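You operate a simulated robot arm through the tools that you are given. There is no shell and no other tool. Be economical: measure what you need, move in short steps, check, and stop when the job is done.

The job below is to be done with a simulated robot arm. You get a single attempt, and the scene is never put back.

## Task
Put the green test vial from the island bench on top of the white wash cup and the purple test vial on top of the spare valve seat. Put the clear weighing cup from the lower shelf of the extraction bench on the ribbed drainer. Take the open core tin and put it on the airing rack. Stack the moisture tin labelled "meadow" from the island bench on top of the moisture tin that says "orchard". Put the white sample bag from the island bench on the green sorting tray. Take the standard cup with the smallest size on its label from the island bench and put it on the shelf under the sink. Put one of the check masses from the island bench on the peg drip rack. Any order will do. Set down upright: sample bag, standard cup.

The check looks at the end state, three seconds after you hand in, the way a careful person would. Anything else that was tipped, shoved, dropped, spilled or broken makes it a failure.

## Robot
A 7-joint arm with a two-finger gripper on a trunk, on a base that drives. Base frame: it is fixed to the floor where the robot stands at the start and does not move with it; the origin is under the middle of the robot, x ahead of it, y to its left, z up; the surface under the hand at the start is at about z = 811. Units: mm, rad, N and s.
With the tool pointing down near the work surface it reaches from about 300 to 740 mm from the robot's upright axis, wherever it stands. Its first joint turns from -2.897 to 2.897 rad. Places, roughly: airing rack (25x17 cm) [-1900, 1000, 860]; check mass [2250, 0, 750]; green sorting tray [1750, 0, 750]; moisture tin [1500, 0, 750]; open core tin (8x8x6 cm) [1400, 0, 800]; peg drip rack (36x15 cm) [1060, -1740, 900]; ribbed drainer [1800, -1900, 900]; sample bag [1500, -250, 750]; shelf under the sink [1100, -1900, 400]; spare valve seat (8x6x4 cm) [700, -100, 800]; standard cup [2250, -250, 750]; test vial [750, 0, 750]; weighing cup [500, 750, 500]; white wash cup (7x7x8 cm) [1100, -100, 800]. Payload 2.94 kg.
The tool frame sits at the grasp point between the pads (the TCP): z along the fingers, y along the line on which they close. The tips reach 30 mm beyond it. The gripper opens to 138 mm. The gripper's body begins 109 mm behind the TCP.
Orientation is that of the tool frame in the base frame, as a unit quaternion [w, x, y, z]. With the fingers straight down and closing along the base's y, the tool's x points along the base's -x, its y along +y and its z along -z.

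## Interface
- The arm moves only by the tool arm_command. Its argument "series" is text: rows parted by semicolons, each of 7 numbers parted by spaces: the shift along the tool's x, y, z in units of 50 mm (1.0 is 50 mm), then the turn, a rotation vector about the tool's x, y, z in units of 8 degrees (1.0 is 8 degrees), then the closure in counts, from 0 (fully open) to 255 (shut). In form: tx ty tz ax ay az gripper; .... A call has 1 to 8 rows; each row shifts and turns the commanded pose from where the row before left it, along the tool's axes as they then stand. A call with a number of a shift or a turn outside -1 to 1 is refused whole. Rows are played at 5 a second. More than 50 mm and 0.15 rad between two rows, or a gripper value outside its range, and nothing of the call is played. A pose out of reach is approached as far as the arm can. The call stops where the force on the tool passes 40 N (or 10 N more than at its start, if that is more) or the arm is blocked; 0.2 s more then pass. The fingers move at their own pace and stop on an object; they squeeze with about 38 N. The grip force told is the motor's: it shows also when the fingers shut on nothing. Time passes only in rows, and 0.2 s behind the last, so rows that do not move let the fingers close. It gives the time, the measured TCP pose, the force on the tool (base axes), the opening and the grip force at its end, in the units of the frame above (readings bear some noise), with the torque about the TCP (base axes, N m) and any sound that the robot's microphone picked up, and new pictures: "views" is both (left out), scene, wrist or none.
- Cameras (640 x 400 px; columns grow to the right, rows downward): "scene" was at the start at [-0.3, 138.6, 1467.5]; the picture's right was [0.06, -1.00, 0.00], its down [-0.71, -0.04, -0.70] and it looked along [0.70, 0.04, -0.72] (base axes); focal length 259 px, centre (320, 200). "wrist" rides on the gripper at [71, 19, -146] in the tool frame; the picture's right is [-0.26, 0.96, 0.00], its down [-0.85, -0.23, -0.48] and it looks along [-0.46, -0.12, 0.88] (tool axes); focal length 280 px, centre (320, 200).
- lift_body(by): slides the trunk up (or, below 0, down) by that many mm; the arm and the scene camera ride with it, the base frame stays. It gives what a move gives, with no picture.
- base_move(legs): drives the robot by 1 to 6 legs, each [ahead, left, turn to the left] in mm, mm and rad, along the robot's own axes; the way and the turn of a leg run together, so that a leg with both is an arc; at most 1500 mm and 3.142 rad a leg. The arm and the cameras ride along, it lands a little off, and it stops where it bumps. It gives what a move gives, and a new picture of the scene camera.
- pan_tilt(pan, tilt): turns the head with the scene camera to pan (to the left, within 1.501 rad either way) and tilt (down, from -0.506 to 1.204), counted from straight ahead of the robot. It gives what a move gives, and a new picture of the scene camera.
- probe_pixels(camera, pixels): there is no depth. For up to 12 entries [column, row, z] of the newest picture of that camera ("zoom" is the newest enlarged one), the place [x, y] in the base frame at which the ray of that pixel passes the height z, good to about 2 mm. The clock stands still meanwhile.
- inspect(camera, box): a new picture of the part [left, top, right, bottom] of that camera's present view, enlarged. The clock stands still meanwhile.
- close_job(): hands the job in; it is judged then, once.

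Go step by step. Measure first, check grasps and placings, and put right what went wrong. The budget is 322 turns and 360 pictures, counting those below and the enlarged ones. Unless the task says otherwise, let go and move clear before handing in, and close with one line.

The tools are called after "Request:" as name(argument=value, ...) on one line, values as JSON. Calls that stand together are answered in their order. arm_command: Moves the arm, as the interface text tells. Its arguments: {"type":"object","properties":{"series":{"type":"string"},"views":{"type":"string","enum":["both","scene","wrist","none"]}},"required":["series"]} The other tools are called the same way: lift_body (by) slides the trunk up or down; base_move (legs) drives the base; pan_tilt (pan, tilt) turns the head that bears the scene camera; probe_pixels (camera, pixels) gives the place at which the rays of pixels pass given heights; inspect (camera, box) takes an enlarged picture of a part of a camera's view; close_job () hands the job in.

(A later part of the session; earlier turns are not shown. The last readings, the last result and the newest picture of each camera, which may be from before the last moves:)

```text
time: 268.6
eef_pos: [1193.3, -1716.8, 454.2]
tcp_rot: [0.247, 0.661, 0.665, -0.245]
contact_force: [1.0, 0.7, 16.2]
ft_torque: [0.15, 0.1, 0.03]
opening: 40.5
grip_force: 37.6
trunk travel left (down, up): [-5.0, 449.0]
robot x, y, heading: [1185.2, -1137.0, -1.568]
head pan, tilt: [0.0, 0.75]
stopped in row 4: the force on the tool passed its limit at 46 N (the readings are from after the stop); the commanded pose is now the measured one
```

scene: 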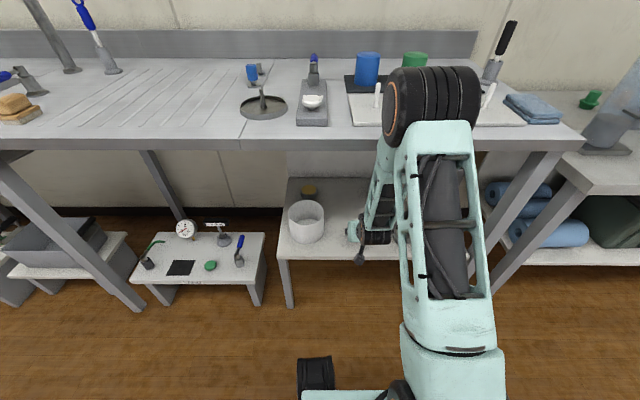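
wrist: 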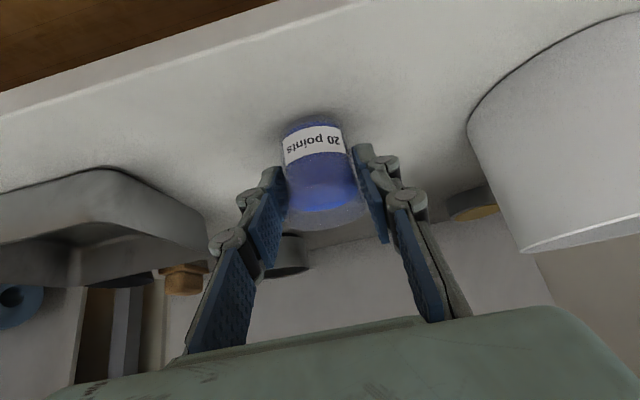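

Unexpected early contact, and opening shrank to 40.5. Looking.

Request:
arm_command(series="0 0 0 0 0 0 255", views="both")

Request:
inspect(camera="wrist", box=[220, 80, 440, 260])

Request:
inspect(camera="scene", box=[320, 180, 420, 270])

```text
time: 269.0
eef_pos: [1191.8, -1716.4, 452.6]
tcp_rot: [0.246, 0.661, 0.664, -0.246]
contact_force: [0.4, -3.2, 20.5]
ft_torque: [-0.01, 0.12, 0.04]
opening: 40.4
grip_force: 38.0
trunk travel left (down, up): [-5.0, 449.0]
robot x, y, heading: [1185.5, -1137.0, -1.568]
head pan, tilt: [0.0, 0.75]
```

scene: 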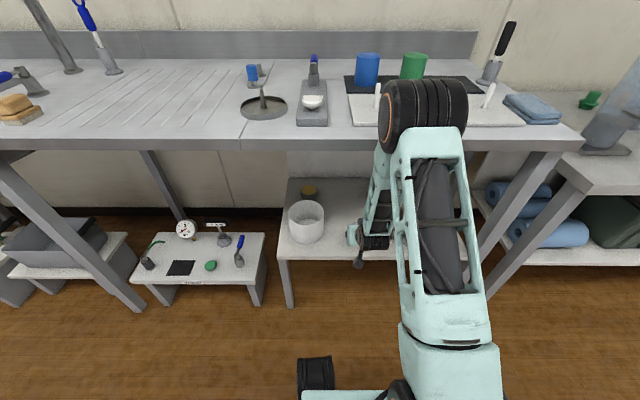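
wrist: 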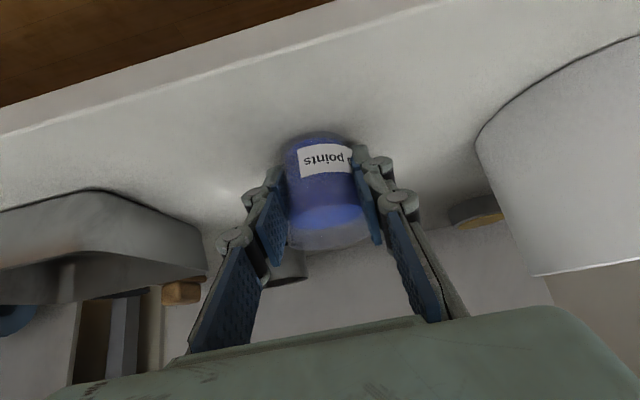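

```text
2.22 times, centred on (330, 170) of wrist
```

zoom: 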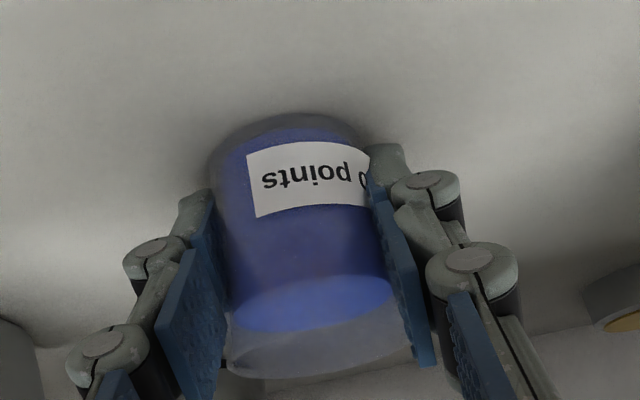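

```text
4.44 times, centred on (370, 225) of scene
```

zoom: 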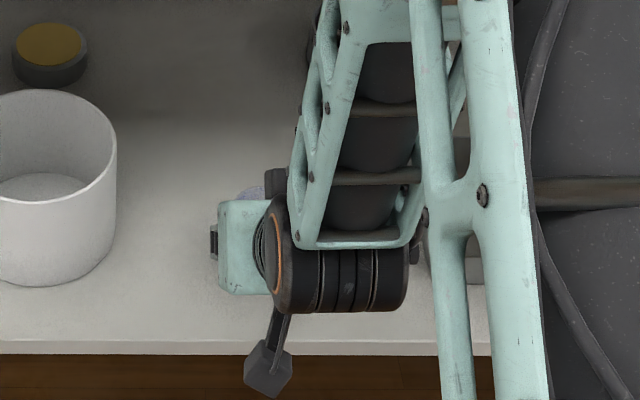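

The cup slid ~12 mm up in the grip but looks upright and is on the shelf. Relieving pressure slightly and opening.

Request:
arm_command(series="-0.03 0 -0.036 0 0 0 255;0 0 0 0 0 0 200;0 0 0 0 0 0 150;0 0 0 0 0 0 115;0 0 0 0 0 0 115", views="wrist")

Request:
inspect(camera="wrist", box=[220, 80, 440, 260])

```text
time: 270.2
eef_pos: [1192.8, -1713.1, 453.2]
tcp_rot: [0.243, 0.662, 0.667, -0.241]
contact_force: [0.2, -0.9, -0.1]
ft_torque: [-0.02, 0.0, 0.01]
opening: 75.9
grip_force: 0.1
trunk travel left (down, up): [-5.0, 449.0]
robot x, y, heading: [1186.0, -1137.7, -1.564]
head pan, tilt: [0.0, 0.75]
```

wrist: 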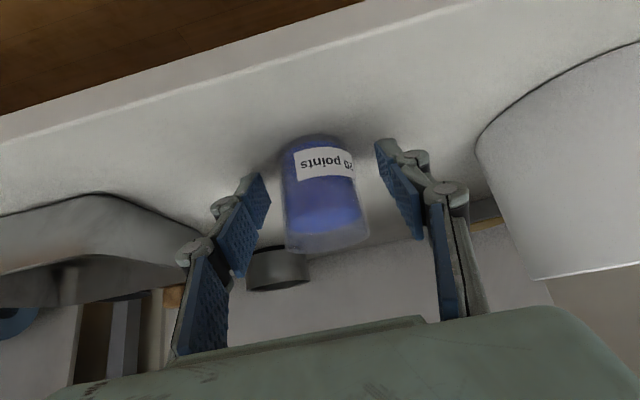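

```text
2.22 times, centred on (330, 170) of wrist
```

zoom: 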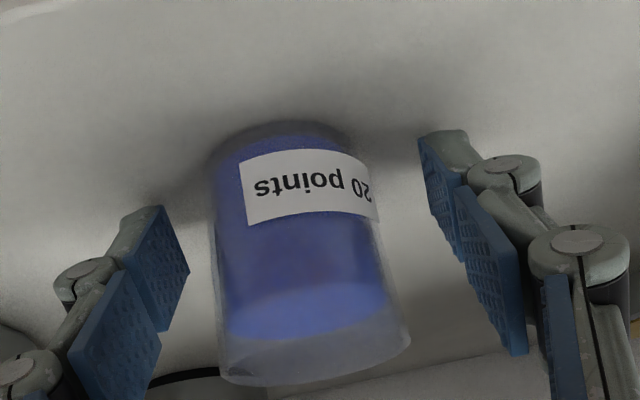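

Cup stands upright on the shelf. Backing the base straight out.

Request:
base_move(legs=[[-300, 0, 0]])

Request:
inspect(camera="scene", box=[260, 120, 460, 240])

Request:
arm_command(series="-0.643 0 -0.766 0 0 0 115;-0.643 0 -0.766 0 0 0 115;-0.643 0 -0.766 0 0 0 115;-0.643 0 -0.766 0 0 0 115;-0.643 0 -0.766 0 0 0 115", views="wrist")

```text
time: 272.2
eef_pos: [1193.4, -1426.5, 452.5]
tcp_rot: [0.245, 0.661, 0.667, -0.242]
contact_force: [0.9, 0.4, -0.2]
ft_torque: [0.04, -0.01, -0.01]
opening: 76.1
grip_force: 0.0
trunk travel left (down, up): [-5.0, 449.0]
robot x, y, heading: [1182.7, -847.9, -1.562]
head pan, tilt: [0.0, 0.75]
```

scene: 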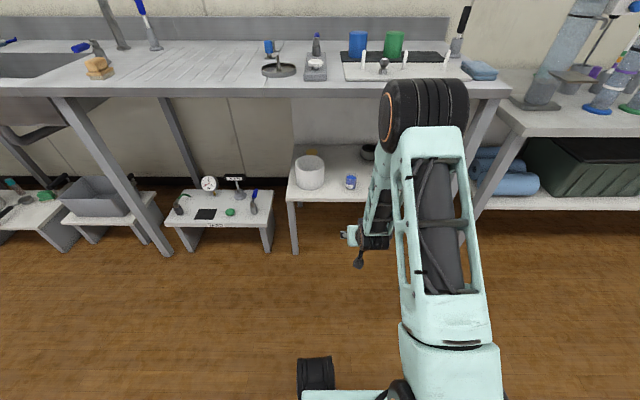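

```text
3.20 times, centred on (360, 180) of scene
```

zoom: 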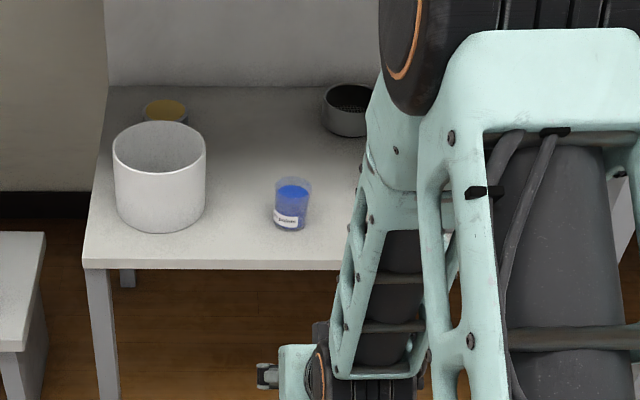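

```text
time: 273.4
eef_pos: [1195.7, -1422.2, 702.3]
tcp_rot: [0.245, 0.66, 0.668, -0.241]
contact_force: [1.5, 0.0, -0.3]
ft_torque: [0.03, 0.02, 0.0]
opening: 75.8
grip_force: 0.0
trunk travel left (down, up): [-5.0, 449.0]
robot x, y, heading: [1185.0, -851.8, -1.56]
head pan, tilt: [0.0, 0.75]
```

wrist: 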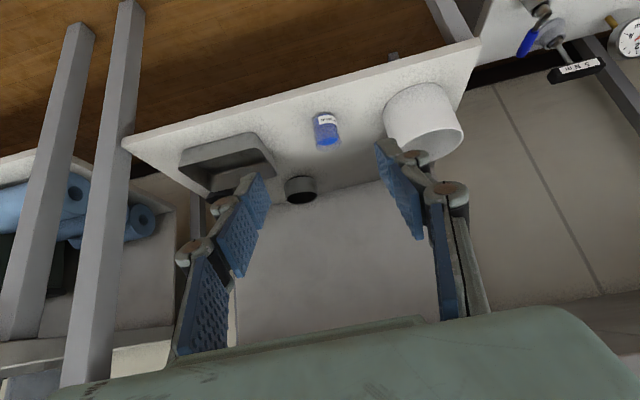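

Cup stands on the shelf. Raising the trunk, restoring the vertical tool, and returning to the island for the core tin.

Request:
lift_body(by=320)

Request:
arm_command(series="0 0 0 0 1 0 0;0 0 0 0 1 0 0;0 0 0 0 1 0 0;0 0 0 0 1 0 0;0 0 0 0 1 0 0;1 0 0 0 0 0 0;1 0 0 0 0 0 0", views="none")

Request:
base_move(legs=[[0, 0, 3.131], [0, -200, 0], [140, 0, 0]])

Request:
pan_tilt(pan=0.0, tilt=0.85)

```text
time: 276.6
eef_pos: [1194.2, -1421.4, 1024.5]
tcp_rot: [0.245, 0.661, 0.667, -0.242]
contact_force: [-0.4, 0.5, 0.2]
ft_torque: [0.02, -0.02, 0.01]
opening: 75.8
grip_force: 0.1
trunk travel left (down, up): [-325.0, 129.0]
robot x, y, heading: [1181.6, -849.8, -1.564]
head pan, tilt: [0.0, 0.75]
```

```text
time: 278.2
eef_pos: [1193.6, -1321.8, 1022.7]
tcp_rot: [0.001, 0.703, 0.711, -0.001]
contact_force: [0.4, -0.9, -0.4]
ft_torque: [-0.04, 0.02, 0.01]
opening: 137.9
grip_force: 0.0
trunk travel left (down, up): [-325.0, 129.0]
robot x, y, heading: [1180.1, -851.1, -1.558]
head pan, tilt: [0.0, 0.75]
```

```text
time: 288.7
eef_pos: [1388.0, -246.7, 1023.1]
tcp_rot: [0.002, -0.7, 0.714, 0.002]
contact_force: [0.6, 1.1, 0.4]
ft_torque: [-0.02, 0.02, -0.02]
opening: 138.0
grip_force: 0.0
trunk travel left (down, up): [-325.0, 129.0]
robot x, y, heading: [1381.5, -719.0, 1.548]
head pan, tilt: [0.0, 0.75]
```

scene: 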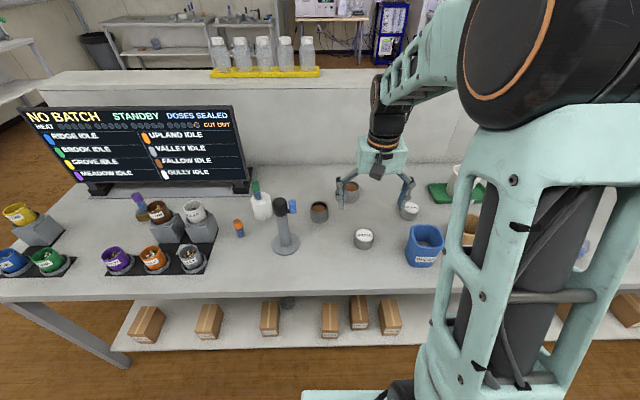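

```text
time: 289.4
eef_pos: [1387.5, -246.6, 1022.7]
tcp_rot: [0.0, -0.7, 0.715, 0.001]
contact_force: [0.1, 0.2, 0.3]
ft_torque: [0.01, 0.01, -0.02]
opening: 137.8
grip_force: 0.2
trunk travel left (down, up): [-325.0, 129.0]
robot x, y, heading: [1385.9, -717.3, 1.543]
head pan, tilt: [0.0, 0.85]
```

scene: 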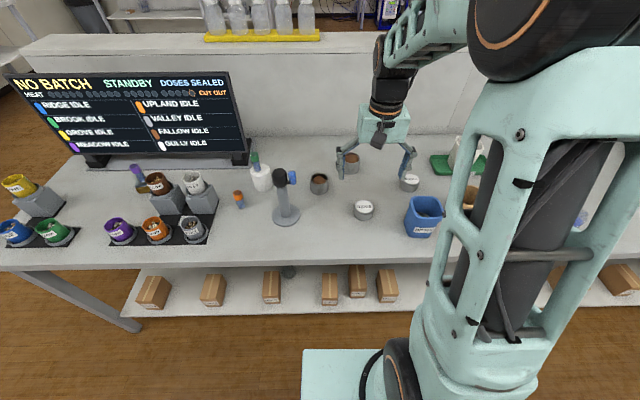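

Request:
base_move(legs=[[55, 0, 0.02]])

Request:
arm_command(series="-0.8 0 0 0 0 0 0;-0.8 0 0 0 0 0 0;0 0 0.5 0 0 0 0", views="wrist")

Request:
inspect(camera="scene", box=[290, 130, 390, 220])

```text
time: 290.4
eef_pos: [1378.2, -190.8, 1022.5]
tcp_rot: [0.001, -0.707, 0.708, 0.001]
contact_force: [-0.9, 0.3, -0.3]
ft_torque: [-0.01, -0.01, -0.01]
opening: 137.8
grip_force: 0.1
trunk travel left (down, up): [-325.0, 129.0]
robot x, y, heading: [1380.5, -663.8, 1.566]
head pan, tilt: [0.0, 0.85]
```

scene: 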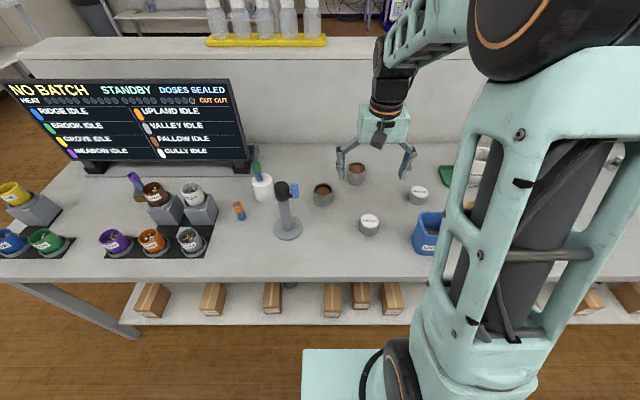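

```text
time: 291.2
eef_pos: [1378.2, -111.1, 999.6]
tcp_rot: [0.002, -0.707, 0.707, 0.001]
contact_force: [-0.6, -0.7, -0.6]
ft_torque: [0.02, 0.0, -0.01]
opening: 138.0
grip_force: 0.1
trunk travel left (down, up): [-325.0, 129.0]
robot x, y, heading: [1387.3, -663.6, 1.571]
head pan, tilt: [0.0, 0.85]
```

wrist: 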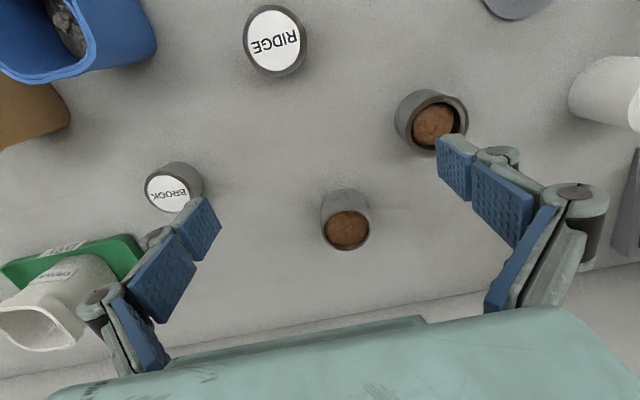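

```text
4.44 times, centred on (340, 175) of scene
```

zoom: 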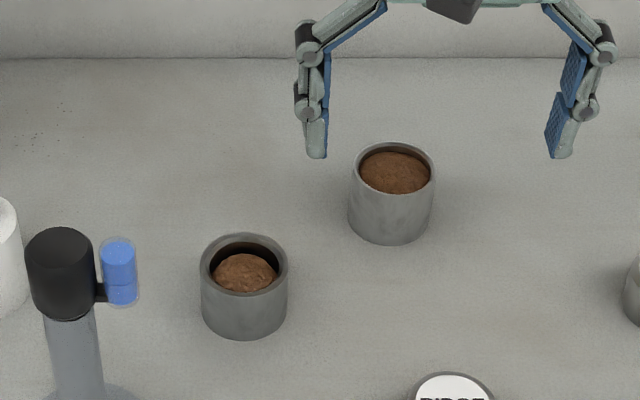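

Request:
probe_pixels(camera="zoom", pixels=[[393, 142, 866], [393, 198, 866], [349, 170, 866], [436, 170, 866], [388, 245, 811], [244, 232, 866], [243, 293, 866], [201, 265, 866], [289, 265, 866], [243, 341, 811]])

Request:
probe_pixels(camera="wrist", pixels=[[347, 229, 866], [321, 228, 866], [371, 222, 866], [345, 191, 811], [347, 229, 871]])

```text
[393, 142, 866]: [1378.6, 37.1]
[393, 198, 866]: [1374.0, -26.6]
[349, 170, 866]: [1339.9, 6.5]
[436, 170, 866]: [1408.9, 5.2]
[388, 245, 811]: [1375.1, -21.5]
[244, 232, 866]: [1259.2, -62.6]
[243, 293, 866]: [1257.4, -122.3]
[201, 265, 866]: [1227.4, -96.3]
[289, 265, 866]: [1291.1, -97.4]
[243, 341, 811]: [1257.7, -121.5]
```

```text
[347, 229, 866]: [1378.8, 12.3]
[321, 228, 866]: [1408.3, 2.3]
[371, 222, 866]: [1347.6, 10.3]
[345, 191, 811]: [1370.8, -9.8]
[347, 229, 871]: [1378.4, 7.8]
```

Core tin at (1376,11), Ø≈69, rim ≈862. Moving over and descending.

Request:
arm_command(series="-0.81 0.02 0 0 0 0 60;-0.81 0.02 0 0 0 0 60;-0.81 0 0 0 0 0 60;0 0 1 0 0 0 60;0 0 1 0 0 0 60;0 0 0 0 0 0 60", views="wrist")

```text
time: 292.6
eef_pos: [1377.4, 10.1, 894.8]
tcp_rot: [0.001, -0.707, 0.707, 0.001]
contact_force: [0.3, 0.6, 0.0]
ft_torque: [0.02, 0.0, -0.01]
opening: 105.5
grip_force: 0.0
trunk travel left (down, up): [-325.0, 129.0]
robot x, y, heading: [1383.5, -656.9, 1.567]
head pan, tilt: [0.0, 0.85]
```

wrist: 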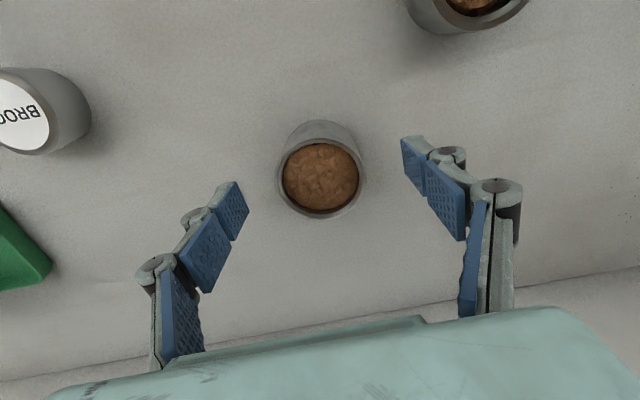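

Centred. Descending 48 mm and closing.

Request:
arm_command(series="-0.06 0 0.5 0 0 0 60;0 0 0.46 0 0 0 60;0 0 0 0 0 0 60;0 0 0 0 0 0 255;0 0 0 0 0 0 255;0 0 0 0 0 0 255;0 0 0 0 0 0 255", views="none")

Request:
arm_command(series="0 0 -0.3 0 0 0 255;0 0 -0.6 0 0 0 255;0.2 0 -0.8 0 0 0 255;0 0 0 0 0 0 255", views="wrist")

```text
time: 294.2
eef_pos: [1376.7, 13.3, 848.7]
tcp_rot: [-0.001, 0.708, -0.707, -0.001]
contact_force: [0.3, 0.0, 0.5]
ft_torque: [-0.03, 0.02, 0.0]
opening: 69.0
grip_force: 37.9
trunk travel left (down, up): [-325.0, 129.0]
robot x, y, heading: [1383.0, -663.5, 1.567]
head pan, tilt: [0.0, 0.85]
```

```text
time: 295.2
eef_pos: [1373.7, 4.0, 934.1]
tcp_rot: [0.001, -0.706, 0.708, 0.001]
contact_force: [0.5, 0.9, -1.4]
ft_torque: [0.01, 0.0, 0.01]
opening: 69.0
grip_force: 37.9
trunk travel left (down, up): [-325.0, 129.0]
robot x, y, heading: [1383.4, -660.9, 1.57]
head pan, tilt: [0.0, 0.85]
```

wrist: 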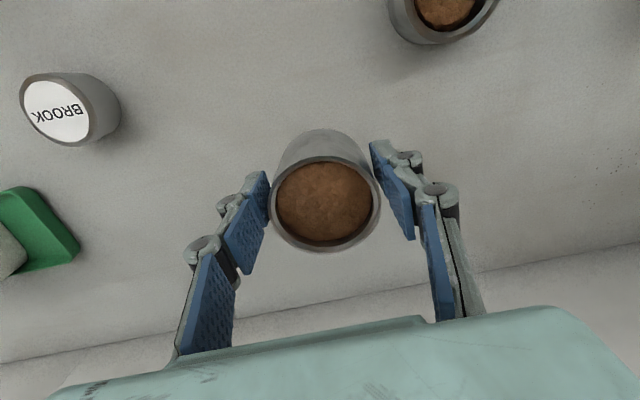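

Core tin held level. Retracting and driving toward the airing rack side.

Request:
arm_command(series="0.78 0 -0.39 0 0 0 255;0.78 0 -0.39 0 0 0 255;0.78 0 -0.39 0 0 0 255;0.78 0 -0.39 0 0 0 255;0.78 0 -0.39 0 0 0 255;0.78 0 -0.39 0 0 0 255", views="none")

Request:
base_move(legs=[[-210, 0, 0], [0, 0, 1.571], [1450, 0, 0]])

Request:
pan_tilt(pan=-0.5, tilt=0.4)

```text
time: 296.6
eef_pos: [1375.1, -232.8, 1048.1]
tcp_rot: [0.002, -0.707, 0.707, 0.001]
contact_force: [-1.1, 0.8, -2.5]
ft_torque: [-0.01, -0.01, -0.01]
opening: 68.9
grip_force: 37.8
trunk travel left (down, up): [-325.0, 129.0]
robot x, y, heading: [1383.9, -661.3, 1.568]
head pan, tilt: [0.0, 0.85]
```

```text
time: 308.9
eef_pos: [-502.0, -892.2, 1048.0]
tcp_rot: [0.0, 1.0, 0.003, 0.0]
contact_force: [-0.2, -0.4, -0.3]
ft_torque: [0.01, 0.0, 0.0]
opening: 68.8
grip_force: 38.6
trunk travel left (down, up): [-325.0, 129.0]
robot x, y, heading: [-72.6, -878.0, -3.14]
head pan, tilt: [0.0, 0.85]
```

scene: 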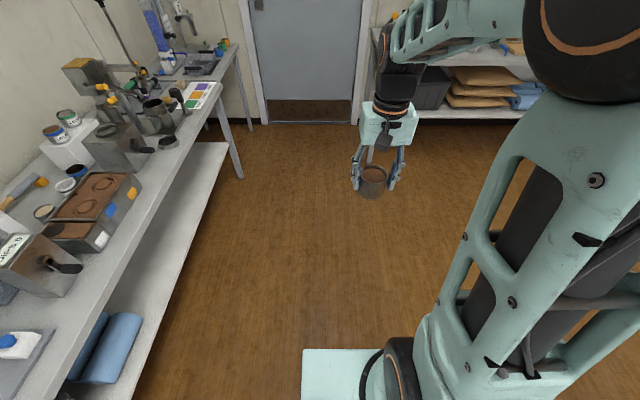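

```text
time: 309.8
eef_pos: [-503.9, -892.2, 1047.4]
tcp_rot: [0.0, 1.0, 0.004, -0.002]
contact_force: [0.6, 0.3, -2.1]
ft_torque: [0.02, 0.03, 0.04]
opening: 69.0
grip_force: 37.9
trunk travel left (down, up): [-325.0, 129.0]
robot x, y, heading: [-74.7, -883.4, -3.14]
head pan, tilt: [-0.499, 0.4]
```

scene: 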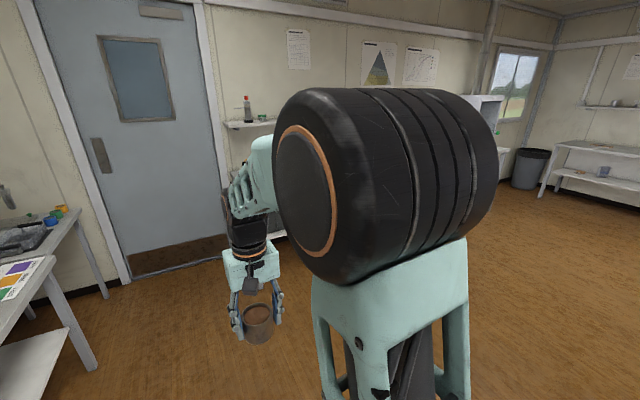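

The wall bench (likely with the airing rack) is ahead to the right. Moving ahead then right.

Request:
base_move(legs=[[350, 0, 0], [0, -1500, 0]])

Request:
pan_tilt(pan=0.0, tilt=0.55)

```text
time: 324.9
eef_pos: [-828.9, 619.9, 1048.2]
tcp_rot: [0.0, 1.0, -0.017, -0.002]
contact_force: [-1.0, -0.5, -1.5]
ft_torque: [0.03, -0.01, -0.03]
opening: 68.9
grip_force: 38.1
trunk travel left (down, up): [-325.0, 129.0]
robot x, y, heading: [-397.3, 610.6, 3.103]
head pan, tilt: [-0.499, 0.4]
```

scene: 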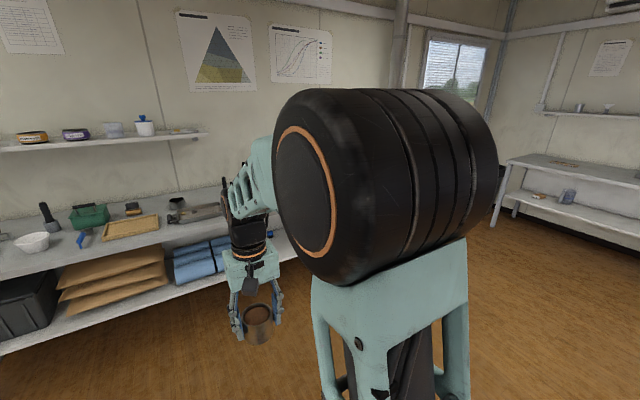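

```text
time: 325.9
eef_pos: [-830.3, 620.1, 1047.5]
tcp_rot: [0.0, 1.0, -0.017, -0.002]
contact_force: [-0.6, 0.5, -2.3]
ft_torque: [0.01, 0.0, -0.01]
opening: 68.9
grip_force: 37.7
trunk travel left (down, up): [-325.0, 129.0]
robot x, y, heading: [-403.2, 612.4, 3.103]
head pan, tilt: [0.0, 0.55]
```

scene: 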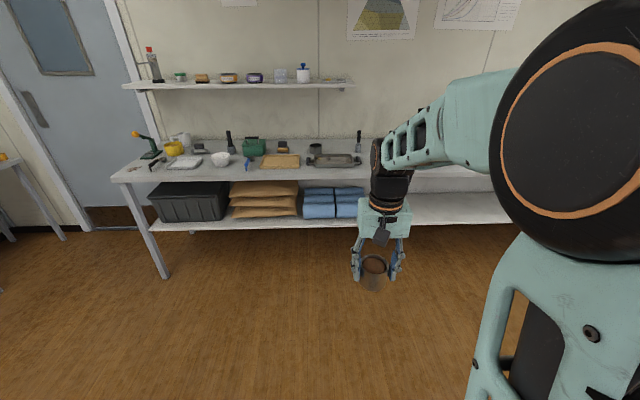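

Request:
inspect(camera="scene", box=[210, 110, 390, 200])

Request:
probe_pixels(camera="scene", pixels=[[280, 161, 860], [336, 162, 860], [280, 175, 860], [110, 182, 860]])

```text
3.56 times, centred on (300, 155) of scene
```

zoom: 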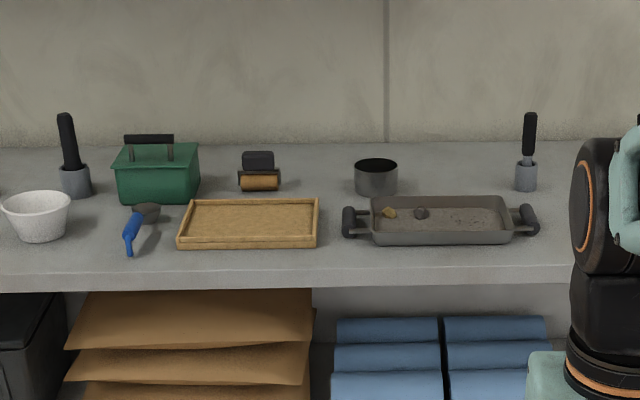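

```text
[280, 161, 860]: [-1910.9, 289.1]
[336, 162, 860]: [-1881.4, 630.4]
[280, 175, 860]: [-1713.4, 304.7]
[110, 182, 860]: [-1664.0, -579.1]
```

The wooden tray here is at y≈290; the rack should be near y=1000. Driving further right.

Request:
base_move(legs=[[0, -480, 0.038]])

Request:
inspect(camera="scene", box=[200, 100, 400, 220])

```text
time: 330.6
eef_pos: [-822.8, 1085.8, 1048.0]
tcp_rot: [-0.001, 1.0, 0.002, -0.002]
contact_force: [0.3, 0.0, -1.6]
ft_torque: [0.02, -0.03, 0.0]
opening: 68.8
grip_force: 38.6
trunk travel left (down, up): [-325.0, 129.0]
robot x, y, heading: [-392.4, 1096.5, -3.135]
head pan, tilt: [0.0, 0.55]
```

scene: 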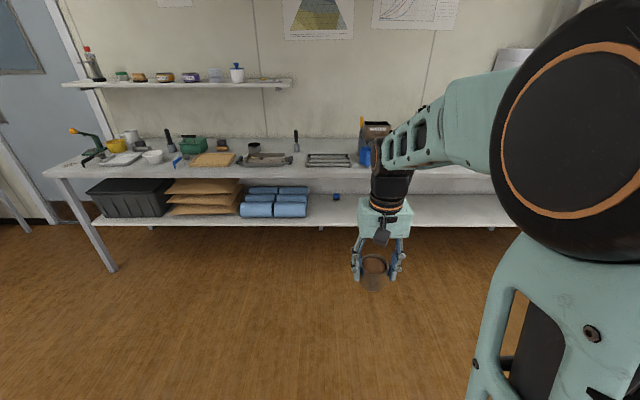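

```text
3.20 times, centred on (300, 160) of scene
```

zoom: 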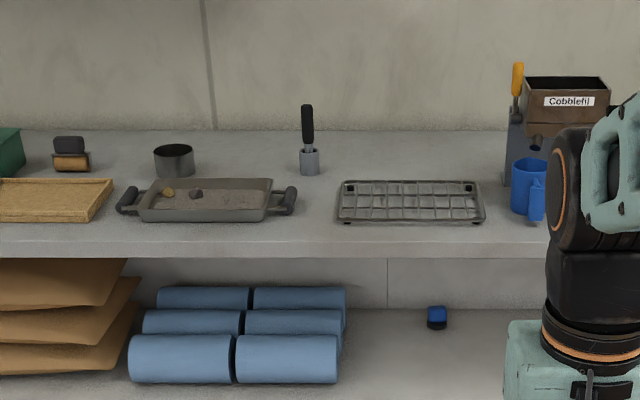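

The wire grid at zoom (410,200) is the airing rack. Approaching it.

Request:
base_move(legs=[[0, 95, 0], [800, 0, 0]])

Request:
pan_tilt(pan=0.0, tilt=0.8)

Request:
inspect(camera="scene", box=[230, 100, 430, 220])

```text
time: 336.0
eef_pos: [-1609.2, 1006.1, 1048.2]
tcp_rot: [0.0, 1.0, -0.01, -0.001]
contact_force: [-0.3, -0.2, -2.1]
ft_torque: [-0.02, -0.03, 0.02]
opening: 68.8
grip_force: 37.8
trunk travel left (down, up): [-325.0, 129.0]
robot x, y, heading: [-1181.4, 1004.7, 3.122]
head pan, tilt: [0.0, 0.55]
```

scene: 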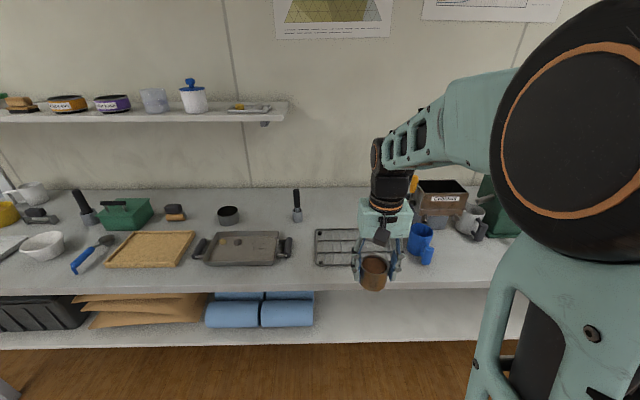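

```text
time: 336.8
eef_pos: [-1607.8, 1006.9, 1048.6]
tcp_rot: [0.0, 1.0, -0.011, -0.002]
contact_force: [-0.1, -0.2, -1.3]
ft_torque: [-0.01, -0.04, -0.04]
opening: 68.6
grip_force: 38.2
trunk travel left (down, up): [-325.0, 129.0]
robot x, y, heading: [-1178.8, 1008.7, 3.119]
head pan, tilt: [0.0, 0.799]
```

scene: 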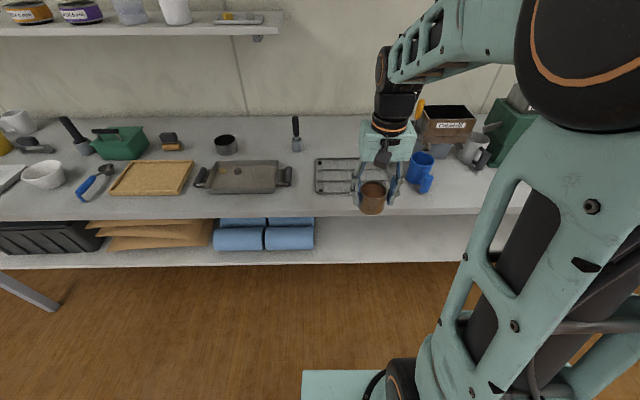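

```text
3.20 times, centred on (330, 160) of scene
```

zoom: 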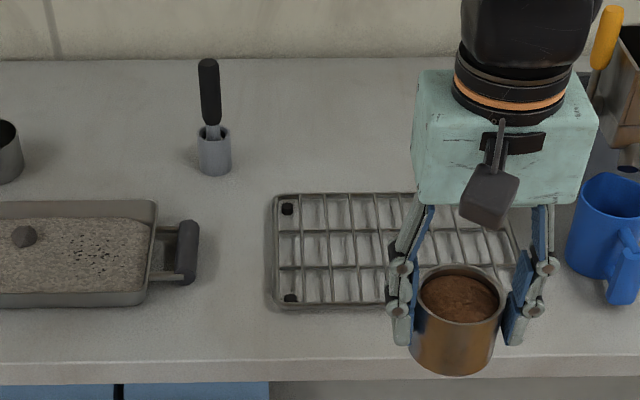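

Request:
probe_pixels(camera="zoom", pixels=[[275, 196, 870], [272, 306, 870], [505, 191, 870], [380, 250, 870], [380, 250, 880], [380, 250, 860], [300, 360, 850], [566, 260, 850], [572, 240, 960], [200, 250, 870]])

Request:
arm_command(series="0 0 0 0 0 0 255", views="wrist")

```text
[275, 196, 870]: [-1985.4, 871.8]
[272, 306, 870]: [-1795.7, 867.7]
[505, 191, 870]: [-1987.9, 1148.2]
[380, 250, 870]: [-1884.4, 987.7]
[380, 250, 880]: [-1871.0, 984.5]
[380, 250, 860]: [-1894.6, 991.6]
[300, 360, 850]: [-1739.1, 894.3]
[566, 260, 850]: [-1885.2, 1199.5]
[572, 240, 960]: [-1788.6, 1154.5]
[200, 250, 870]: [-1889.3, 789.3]
```

```text
time: 337.1
eef_pos: [-1609.0, 1007.5, 1047.1]
tcp_rot: [-0.001, 1.0, -0.01, -0.002]
contact_force: [-0.1, -0.7, -1.0]
ft_torque: [0.02, 0.0, 0.03]
opening: 68.9
grip_force: 37.7
trunk travel left (down, up): [-325.0, 129.0]
robot x, y, heading: [-1179.8, 1007.5, 3.119]
head pan, tilt: [0.0, 0.799]
```

wrist: 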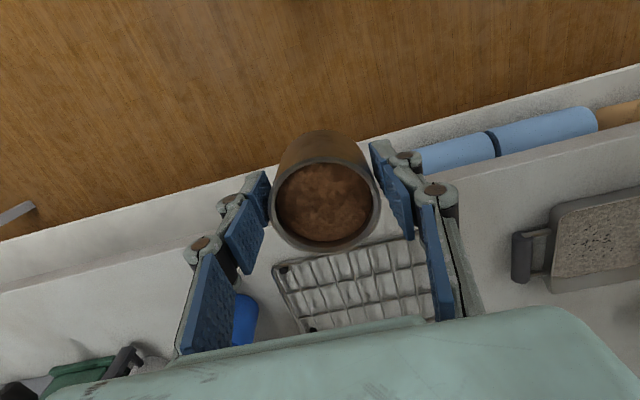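

Rack centre ≈(-1890,1000). Moving forward over it.

Request:
base_move(legs=[[100, 0, 0]])

Request:
arm_command(series="-0.9 0.07 0 0 0 0 255;-0.9 0.07 0 0 0 0 255;-0.9 0.07 0 0 0 0 255;-0.9 0.07 0 0 0 0 255;0 0 0.8 0 0 0 255;0 0 0.7 0 0 0 255;0 0 0 0 0 0 255", views="both")

Request:
inspect(camera="scene", box=[260, 120, 430, 240])

```text
time: 338.3
eef_pos: [-1709.9, 1007.1, 1048.5]
tcp_rot: [0.0, 1.0, -0.009, -0.002]
contact_force: [-0.3, 0.3, -1.1]
ft_torque: [-0.01, -0.04, 0.01]
opening: 68.6
grip_force: 38.1
trunk travel left (down, up): [-325.0, 129.0]
robot x, y, heading: [-1277.8, 1011.2, 3.122]
head pan, tilt: [0.0, 0.799]
```

scene: 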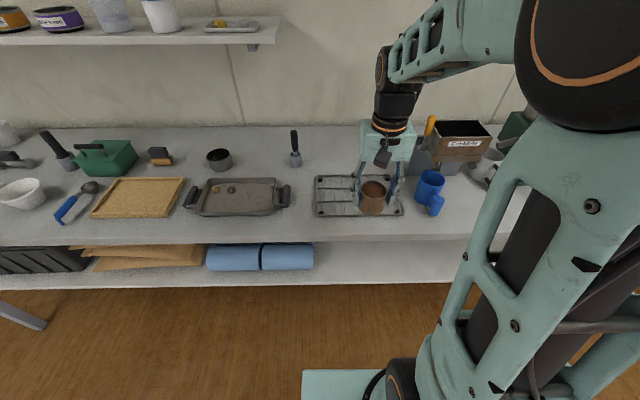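

```text
time: 339.9
eef_pos: [-1893.9, 997.0, 973.8]
tcp_rot: [0.0, 1.0, -0.008, -0.002]
contact_force: [0.0, 0.1, -1.6]
ft_torque: [-0.01, -0.02, 0.04]
opening: 68.7
grip_force: 38.1
trunk travel left (down, up): [-325.0, 129.0]
robot x, y, heading: [-1282.5, 1012.2, 3.123]
head pan, tilt: [0.0, 0.799]
```

scene: 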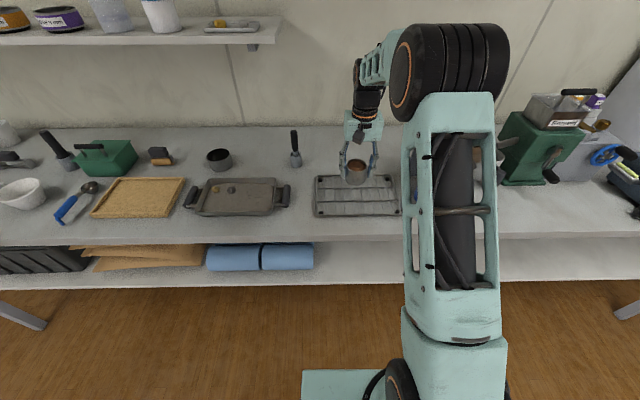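
wrist: 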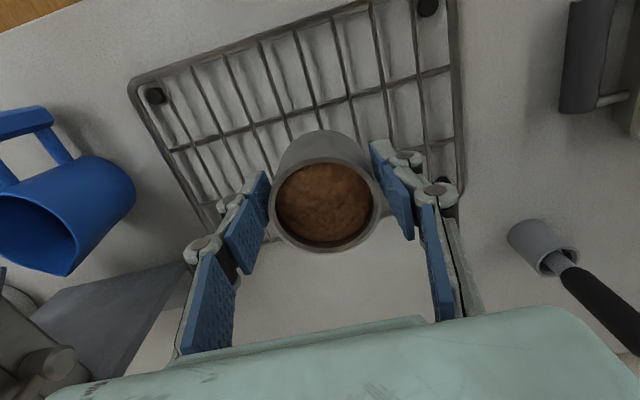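

```text
3.33 times, centred on (345, 180) of scene
```

zoom: 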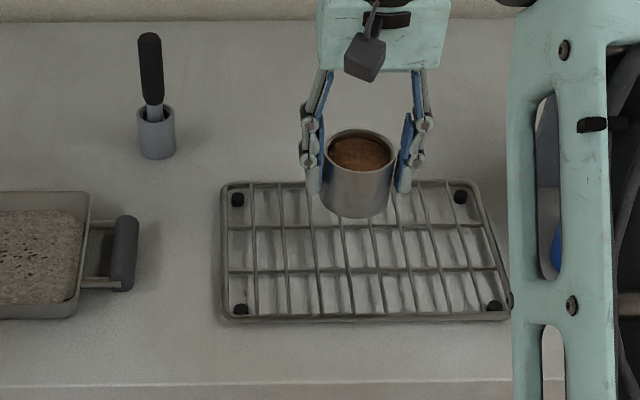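

Request:
probe_pixels(camera="zoom", pixels=[[222, 185, 870], [478, 182, 870], [508, 318, 870], [222, 322, 870], [365, 252, 870]])

Request:
probe_pixels(camera="wrist", pixels=[[130, 85, 870], [455, 0, 870], [460, 190, 870]])

```text
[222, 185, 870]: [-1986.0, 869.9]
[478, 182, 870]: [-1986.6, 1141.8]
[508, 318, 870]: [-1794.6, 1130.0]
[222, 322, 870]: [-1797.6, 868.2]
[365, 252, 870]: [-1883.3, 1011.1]
```

```text
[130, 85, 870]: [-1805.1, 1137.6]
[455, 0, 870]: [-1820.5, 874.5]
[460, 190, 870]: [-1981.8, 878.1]
```

Tin is directly over the rack centre. Lowering in steps.

Request:
arm_command(series="0 0 0.6 0 0 0 255;0 0 0.4 0 0 0 255;0 0 0.1 0 0 0 255;0 0 0 0 0 0 255", views="none")

Request:
inspect(camera="scene", box=[300, 130, 420, 230])

```text
time: 340.9
eef_pos: [-1891.9, 997.6, 919.4]
tcp_rot: [0.001, 1.0, -0.008, -0.001]
contact_force: [-0.1, -0.2, -1.7]
ft_torque: [0.01, -0.04, -0.01]
opening: 68.9
grip_force: 38.3
trunk travel left (down, up): [-325.0, 129.0]
robot x, y, heading: [-1281.5, 1007.6, 3.123]
head pan, tilt: [0.0, 0.799]
```

```text
4.00 times, centred on (360, 180) of scene
```

zoom: 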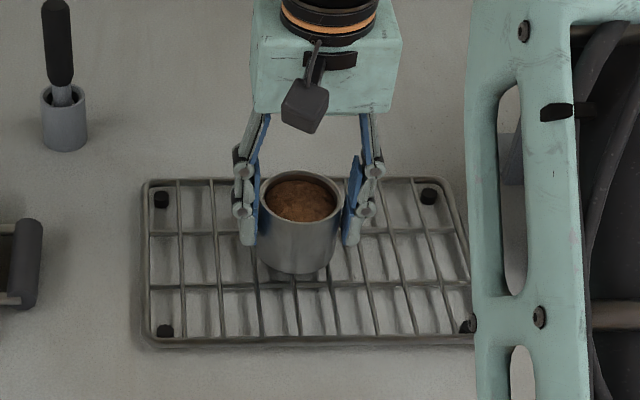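

Request:
arm_command(series="0 0 0.1 0 0 0 255;0 0 0.06 0 0 0 255;0 0 0.06 0 0 0 255;0 0 0 0 0 0 255", views="none")

```text
time: 341.9
eef_pos: [-1891.4, 998.4, 911.3]
tcp_rot: [-0.001, 1.0, -0.008, -0.005]
contact_force: [-4.6, 2.0, 21.8]
ft_torque: [0.1, 0.26, 0.02]
opening: 68.8
grip_force: 38.3
trunk travel left (down, up): [-325.0, 129.0]
robot x, y, heading: [-1282.7, 1008.0, 3.126]
head pan, tilt: [0.0, 0.799]
```

Contact (22 N). Easing off and releasing.

Request:
arm_command(series="0 0 -0.08 0 0 0 255;0 0 0 0 0 0 120;0 0 0 0 0 0 90;0 0 0 0 0 0 70;0 0 -0.4 0 0 0 70;0 0 -1 0 0 0 70;0 0 -1 0 0 0 70", views="wrist")

Request:
inspect(camera="scene", box=[300, 130, 420, 230])

```text
time: 343.5
eef_pos: [-1888.7, 992.6, 1031.7]
tcp_rot: [0.0, 1.0, -0.008, -0.002]
contact_force: [0.3, -0.4, 0.8]
ft_torque: [-0.01, -0.07, -0.02]
opening: 100.1
grip_force: 0.0
trunk travel left (down, up): [-325.0, 129.0]
robot x, y, heading: [-1278.6, 1010.3, 3.128]
head pan, tilt: [0.0, 0.799]
```

wrist: 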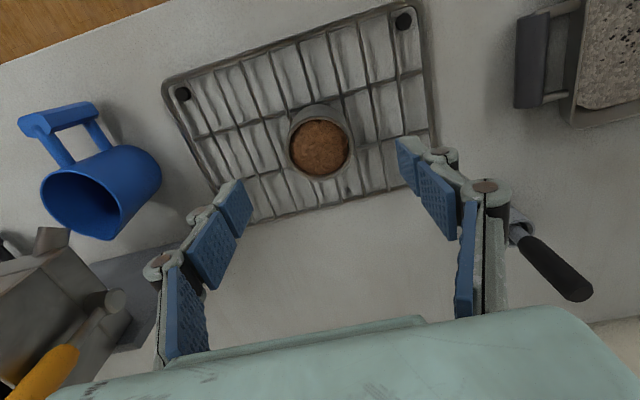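

```text
4.00 times, centred on (360, 180) of scene
```

zoom: 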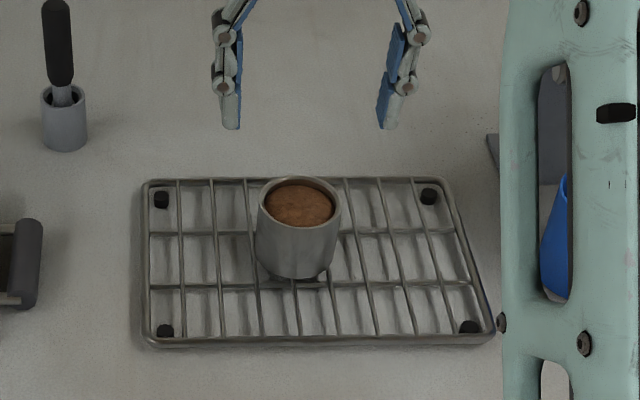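

Core tin rests on the airing rack. Last item: the weighing cup. Retracting and driving to the extraction bench front.

Request:
arm_command(series="1 0 0 0 0 0 0;1 0 0 0 0 0 0;1 0 0 0 0 0 0;1 0 0 0 0 0 0;0.6 0 0 0 0 0 0", views="none")

Request:
base_move(legs=[[-300, 0, 0], [0, 0, -3.126], [450, -260, 0]])

Request:
pan_tilt(pan=0.0, tilt=0.6)

Request:
inspect(camera="scene", box=[160, 140, 420, 320])

```text
time: 344.7
eef_pos: [-1660.2, 990.1, 1030.4]
tcp_rot: [0.001, 1.0, -0.008, -0.002]
contact_force: [0.0, 0.3, -0.2]
ft_torque: [0.01, 0.0, 0.0]
opening: 137.9
grip_force: 0.0
trunk travel left (down, up): [-325.0, 129.0]
robot x, y, heading: [-1282.6, 1007.3, 3.129]
head pan, tilt: [0.0, 0.799]
```

```text
time: 356.5
eef_pos: [-148.2, 816.4, 1030.6]
tcp_rot: [0.002, -0.031, 1.0, 0.0]
contact_force: [-0.7, 0.4, -0.7]
ft_torque: [0.01, 0.04, -0.03]
opening: 137.8
grip_force: 0.0
trunk travel left (down, up): [-325.0, 129.0]
robot x, y, heading: [-526.3, 765.5, 0.062]
head pan, tilt: [0.0, 0.799]
```

scene: 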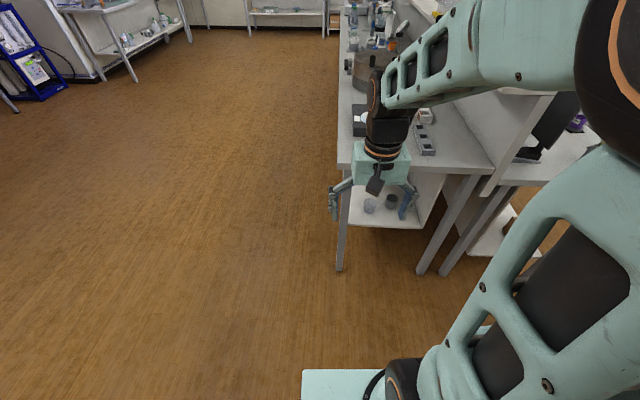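

```text
time: 357.3
eef_pos: [-147.6, 816.1, 1029.6]
tcp_rot: [0.002, -0.031, 1.0, 0.0]
contact_force: [-0.3, -0.8, 0.3]
ft_torque: [0.0, 0.02, 0.0]
opening: 137.8
grip_force: 0.1
trunk travel left (down, up): [-325.0, 129.0]
robot x, y, heading: [-527.8, 768.0, 0.06]
head pan, tilt: [0.0, 0.6]
```

scene: 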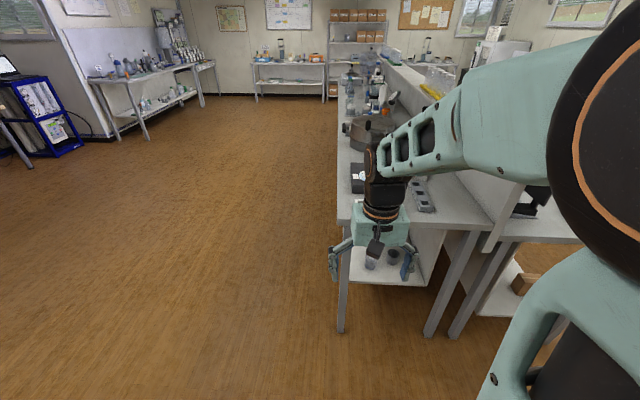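

```text
2.22 times, centred on (290, 230) of scene
```

zoom: 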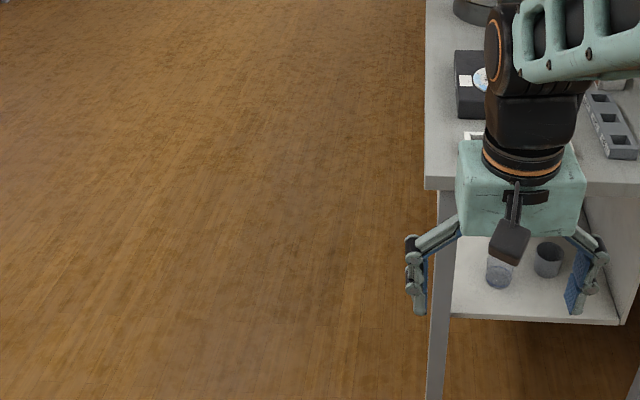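

Request:
probe_pixels(camera="scene", pixels=[[337, 225, 811], [490, 228, 811], [371, 268, 400], [371, 268, 500], [371, 268, 300], [394, 262, 400], [427, 286, 400], [352, 284, 400], [427, 286, 300], [340, 333, 0], [431, 337, 0]])

Request:
inspect(camera="scene", box=[330, 230, 450, 300])

```text
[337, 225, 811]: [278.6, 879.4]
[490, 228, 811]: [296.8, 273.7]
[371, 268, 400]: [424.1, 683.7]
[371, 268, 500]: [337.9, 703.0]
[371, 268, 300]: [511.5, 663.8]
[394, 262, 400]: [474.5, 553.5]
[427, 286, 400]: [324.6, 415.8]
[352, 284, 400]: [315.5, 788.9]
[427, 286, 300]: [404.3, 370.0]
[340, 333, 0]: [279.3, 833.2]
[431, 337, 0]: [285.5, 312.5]
```

```text
5.33 times, centred on (390, 265) of scene
```

zoom: 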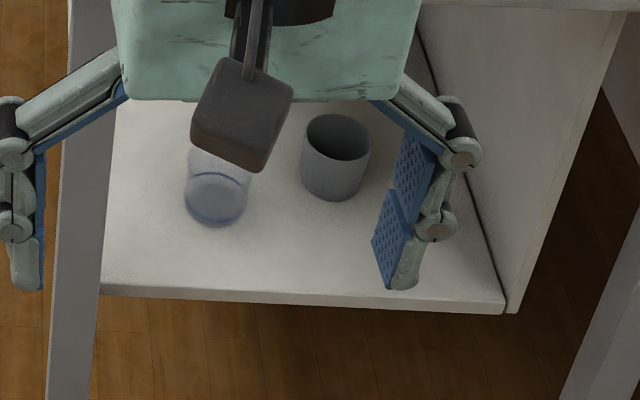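

The clear cup is at about (424,684) on the lower shelf (z≈400), grey cup beside at y≈555. I'll square up, lower the trunk, extend, and tilt the hand ~56°.

Request:
base_move(legs=[[0, 0, -0.06], [0, -80, 0]])

Request:
lift_body(by=-320)

Request:
arm_command(series="-0.9 0 0 0 0 0 115;-0.9 0 0 0 0 0 115;-0.9 0 0 0 0 0 115;-0.9 0 0 0 0 0 115;-0.5 0 0 0 0 0 115", views="none")

Request:
arm_command(series="0 0 0 0 -1 0 115;0 0 0 0 -1 0 115;0 0 0 0 -1 0 115;0 0 0 0 -1 0 115;0 0 0 0 -1 0 115;0 0 0 0 -1 0 115;0 0 0 0 -1 0 115", views="both")

```text
time: 359.1
eef_pos: [-146.0, 713.0, 1030.2]
tcp_rot: [0.001, -0.001, 1.0, 0.0]
contact_force: [0.4, -0.6, -0.3]
ft_torque: [0.02, -0.02, -0.01]
opening: 137.9
grip_force: 0.0
trunk travel left (down, up): [-325.0, 129.0]
robot x, y, heading: [-528.0, 683.0, -0.002]
head pan, tilt: [0.0, 0.6]
```

scene: 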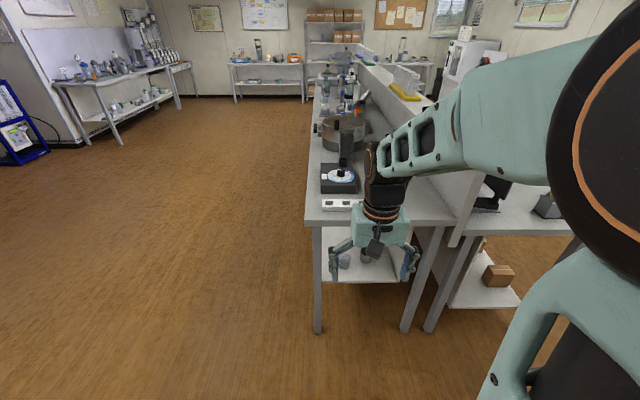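

```text
time: 362.2
eef_pos: [-146.4, 713.2, 710.8]
tcp_rot: [0.001, -0.001, 1.0, -0.001]
contact_force: [0.0, 0.3, 0.3]
ft_torque: [0.01, 0.02, 0.01]
opening: 138.3
grip_force: 0.2
trunk travel left (down, up): [-5.0, 449.0]
robot x, y, heading: [-528.7, 688.1, -0.002]
head pan, tilt: [0.0, 0.6]
```

```text
time: 363.4
eef_pos: [62.2, 712.0, 710.8]
tcp_rot: [0.003, 0.001, 1.0, 0.0]
contact_force: [-0.5, -0.3, -0.1]
ft_torque: [0.01, -0.02, 0.02]
opening: 75.8
grip_force: 0.2
trunk travel left (down, up): [-5.0, 449.0]
robot x, y, heading: [-523.0, 686.5, -0.001]
head pan, tilt: [0.0, 0.6]
```

```text
time: 365.1
eef_pos: [59.2, 713.8, 711.7]
tcp_rot: [0.472, 0.001, 0.882, 0.0]
contact_force: [0.5, -0.1, 0.1]
ft_torque: [0.0, 0.03, 0.03]
opening: 76.0
grip_force: 0.1
trunk travel left (down, up): [-5.0, 449.0]
robot x, y, heading: [-524.7, 689.3, 0.001]
head pan, tilt: [0.0, 0.6]
```

scene: 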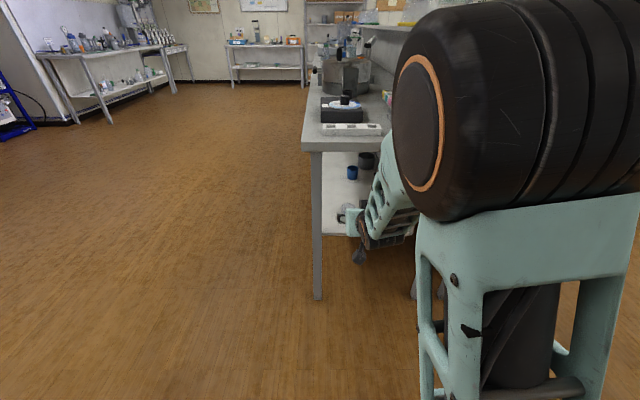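
wrist: 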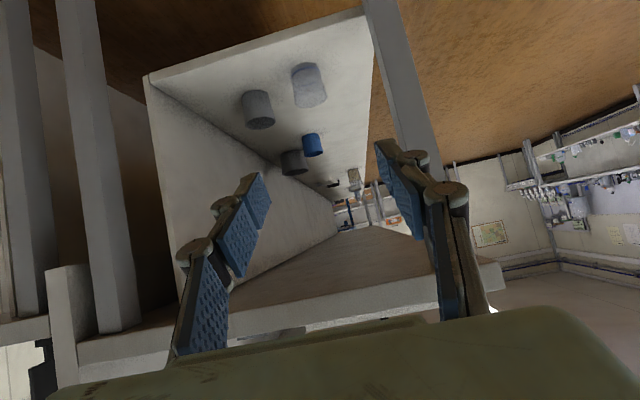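

Request:
inspect(camera="wrist", box=[220, 40, 360, 190])

Request:
probe_pixels(camera="wrist", pixels=[[306, 75, 400], [308, 66, 400], [294, 80, 400], [320, 72, 400], [311, 100, 460], [258, 96, 400], [150, 80, 400], [360, 12, 400], [311, 100, 450]])

Request:
probe_pixels(camera="scene", pixels=[[350, 235, 400], [330, 234, 400], [306, 152, 811], [317, 299, 0], [330, 234, 390]])

```text
2.67 times, centred on (290, 115) of wrist
```

zoom: 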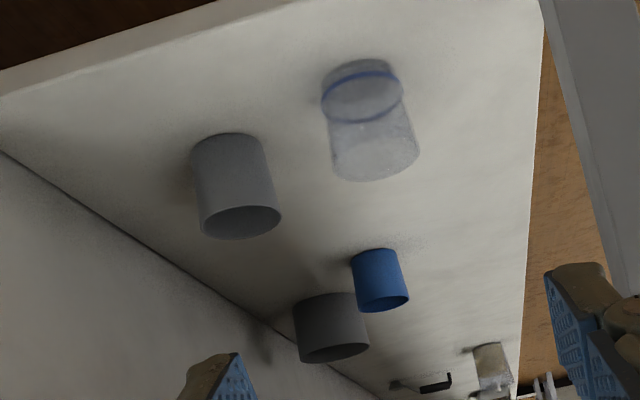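

```text
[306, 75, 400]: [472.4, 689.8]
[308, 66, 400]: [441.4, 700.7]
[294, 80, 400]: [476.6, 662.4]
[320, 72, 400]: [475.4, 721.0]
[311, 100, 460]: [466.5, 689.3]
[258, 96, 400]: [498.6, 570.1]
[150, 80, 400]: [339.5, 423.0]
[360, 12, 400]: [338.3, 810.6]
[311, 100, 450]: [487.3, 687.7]
```

```text
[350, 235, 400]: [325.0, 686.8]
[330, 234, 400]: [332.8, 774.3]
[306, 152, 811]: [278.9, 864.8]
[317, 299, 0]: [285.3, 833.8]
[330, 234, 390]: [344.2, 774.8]
```

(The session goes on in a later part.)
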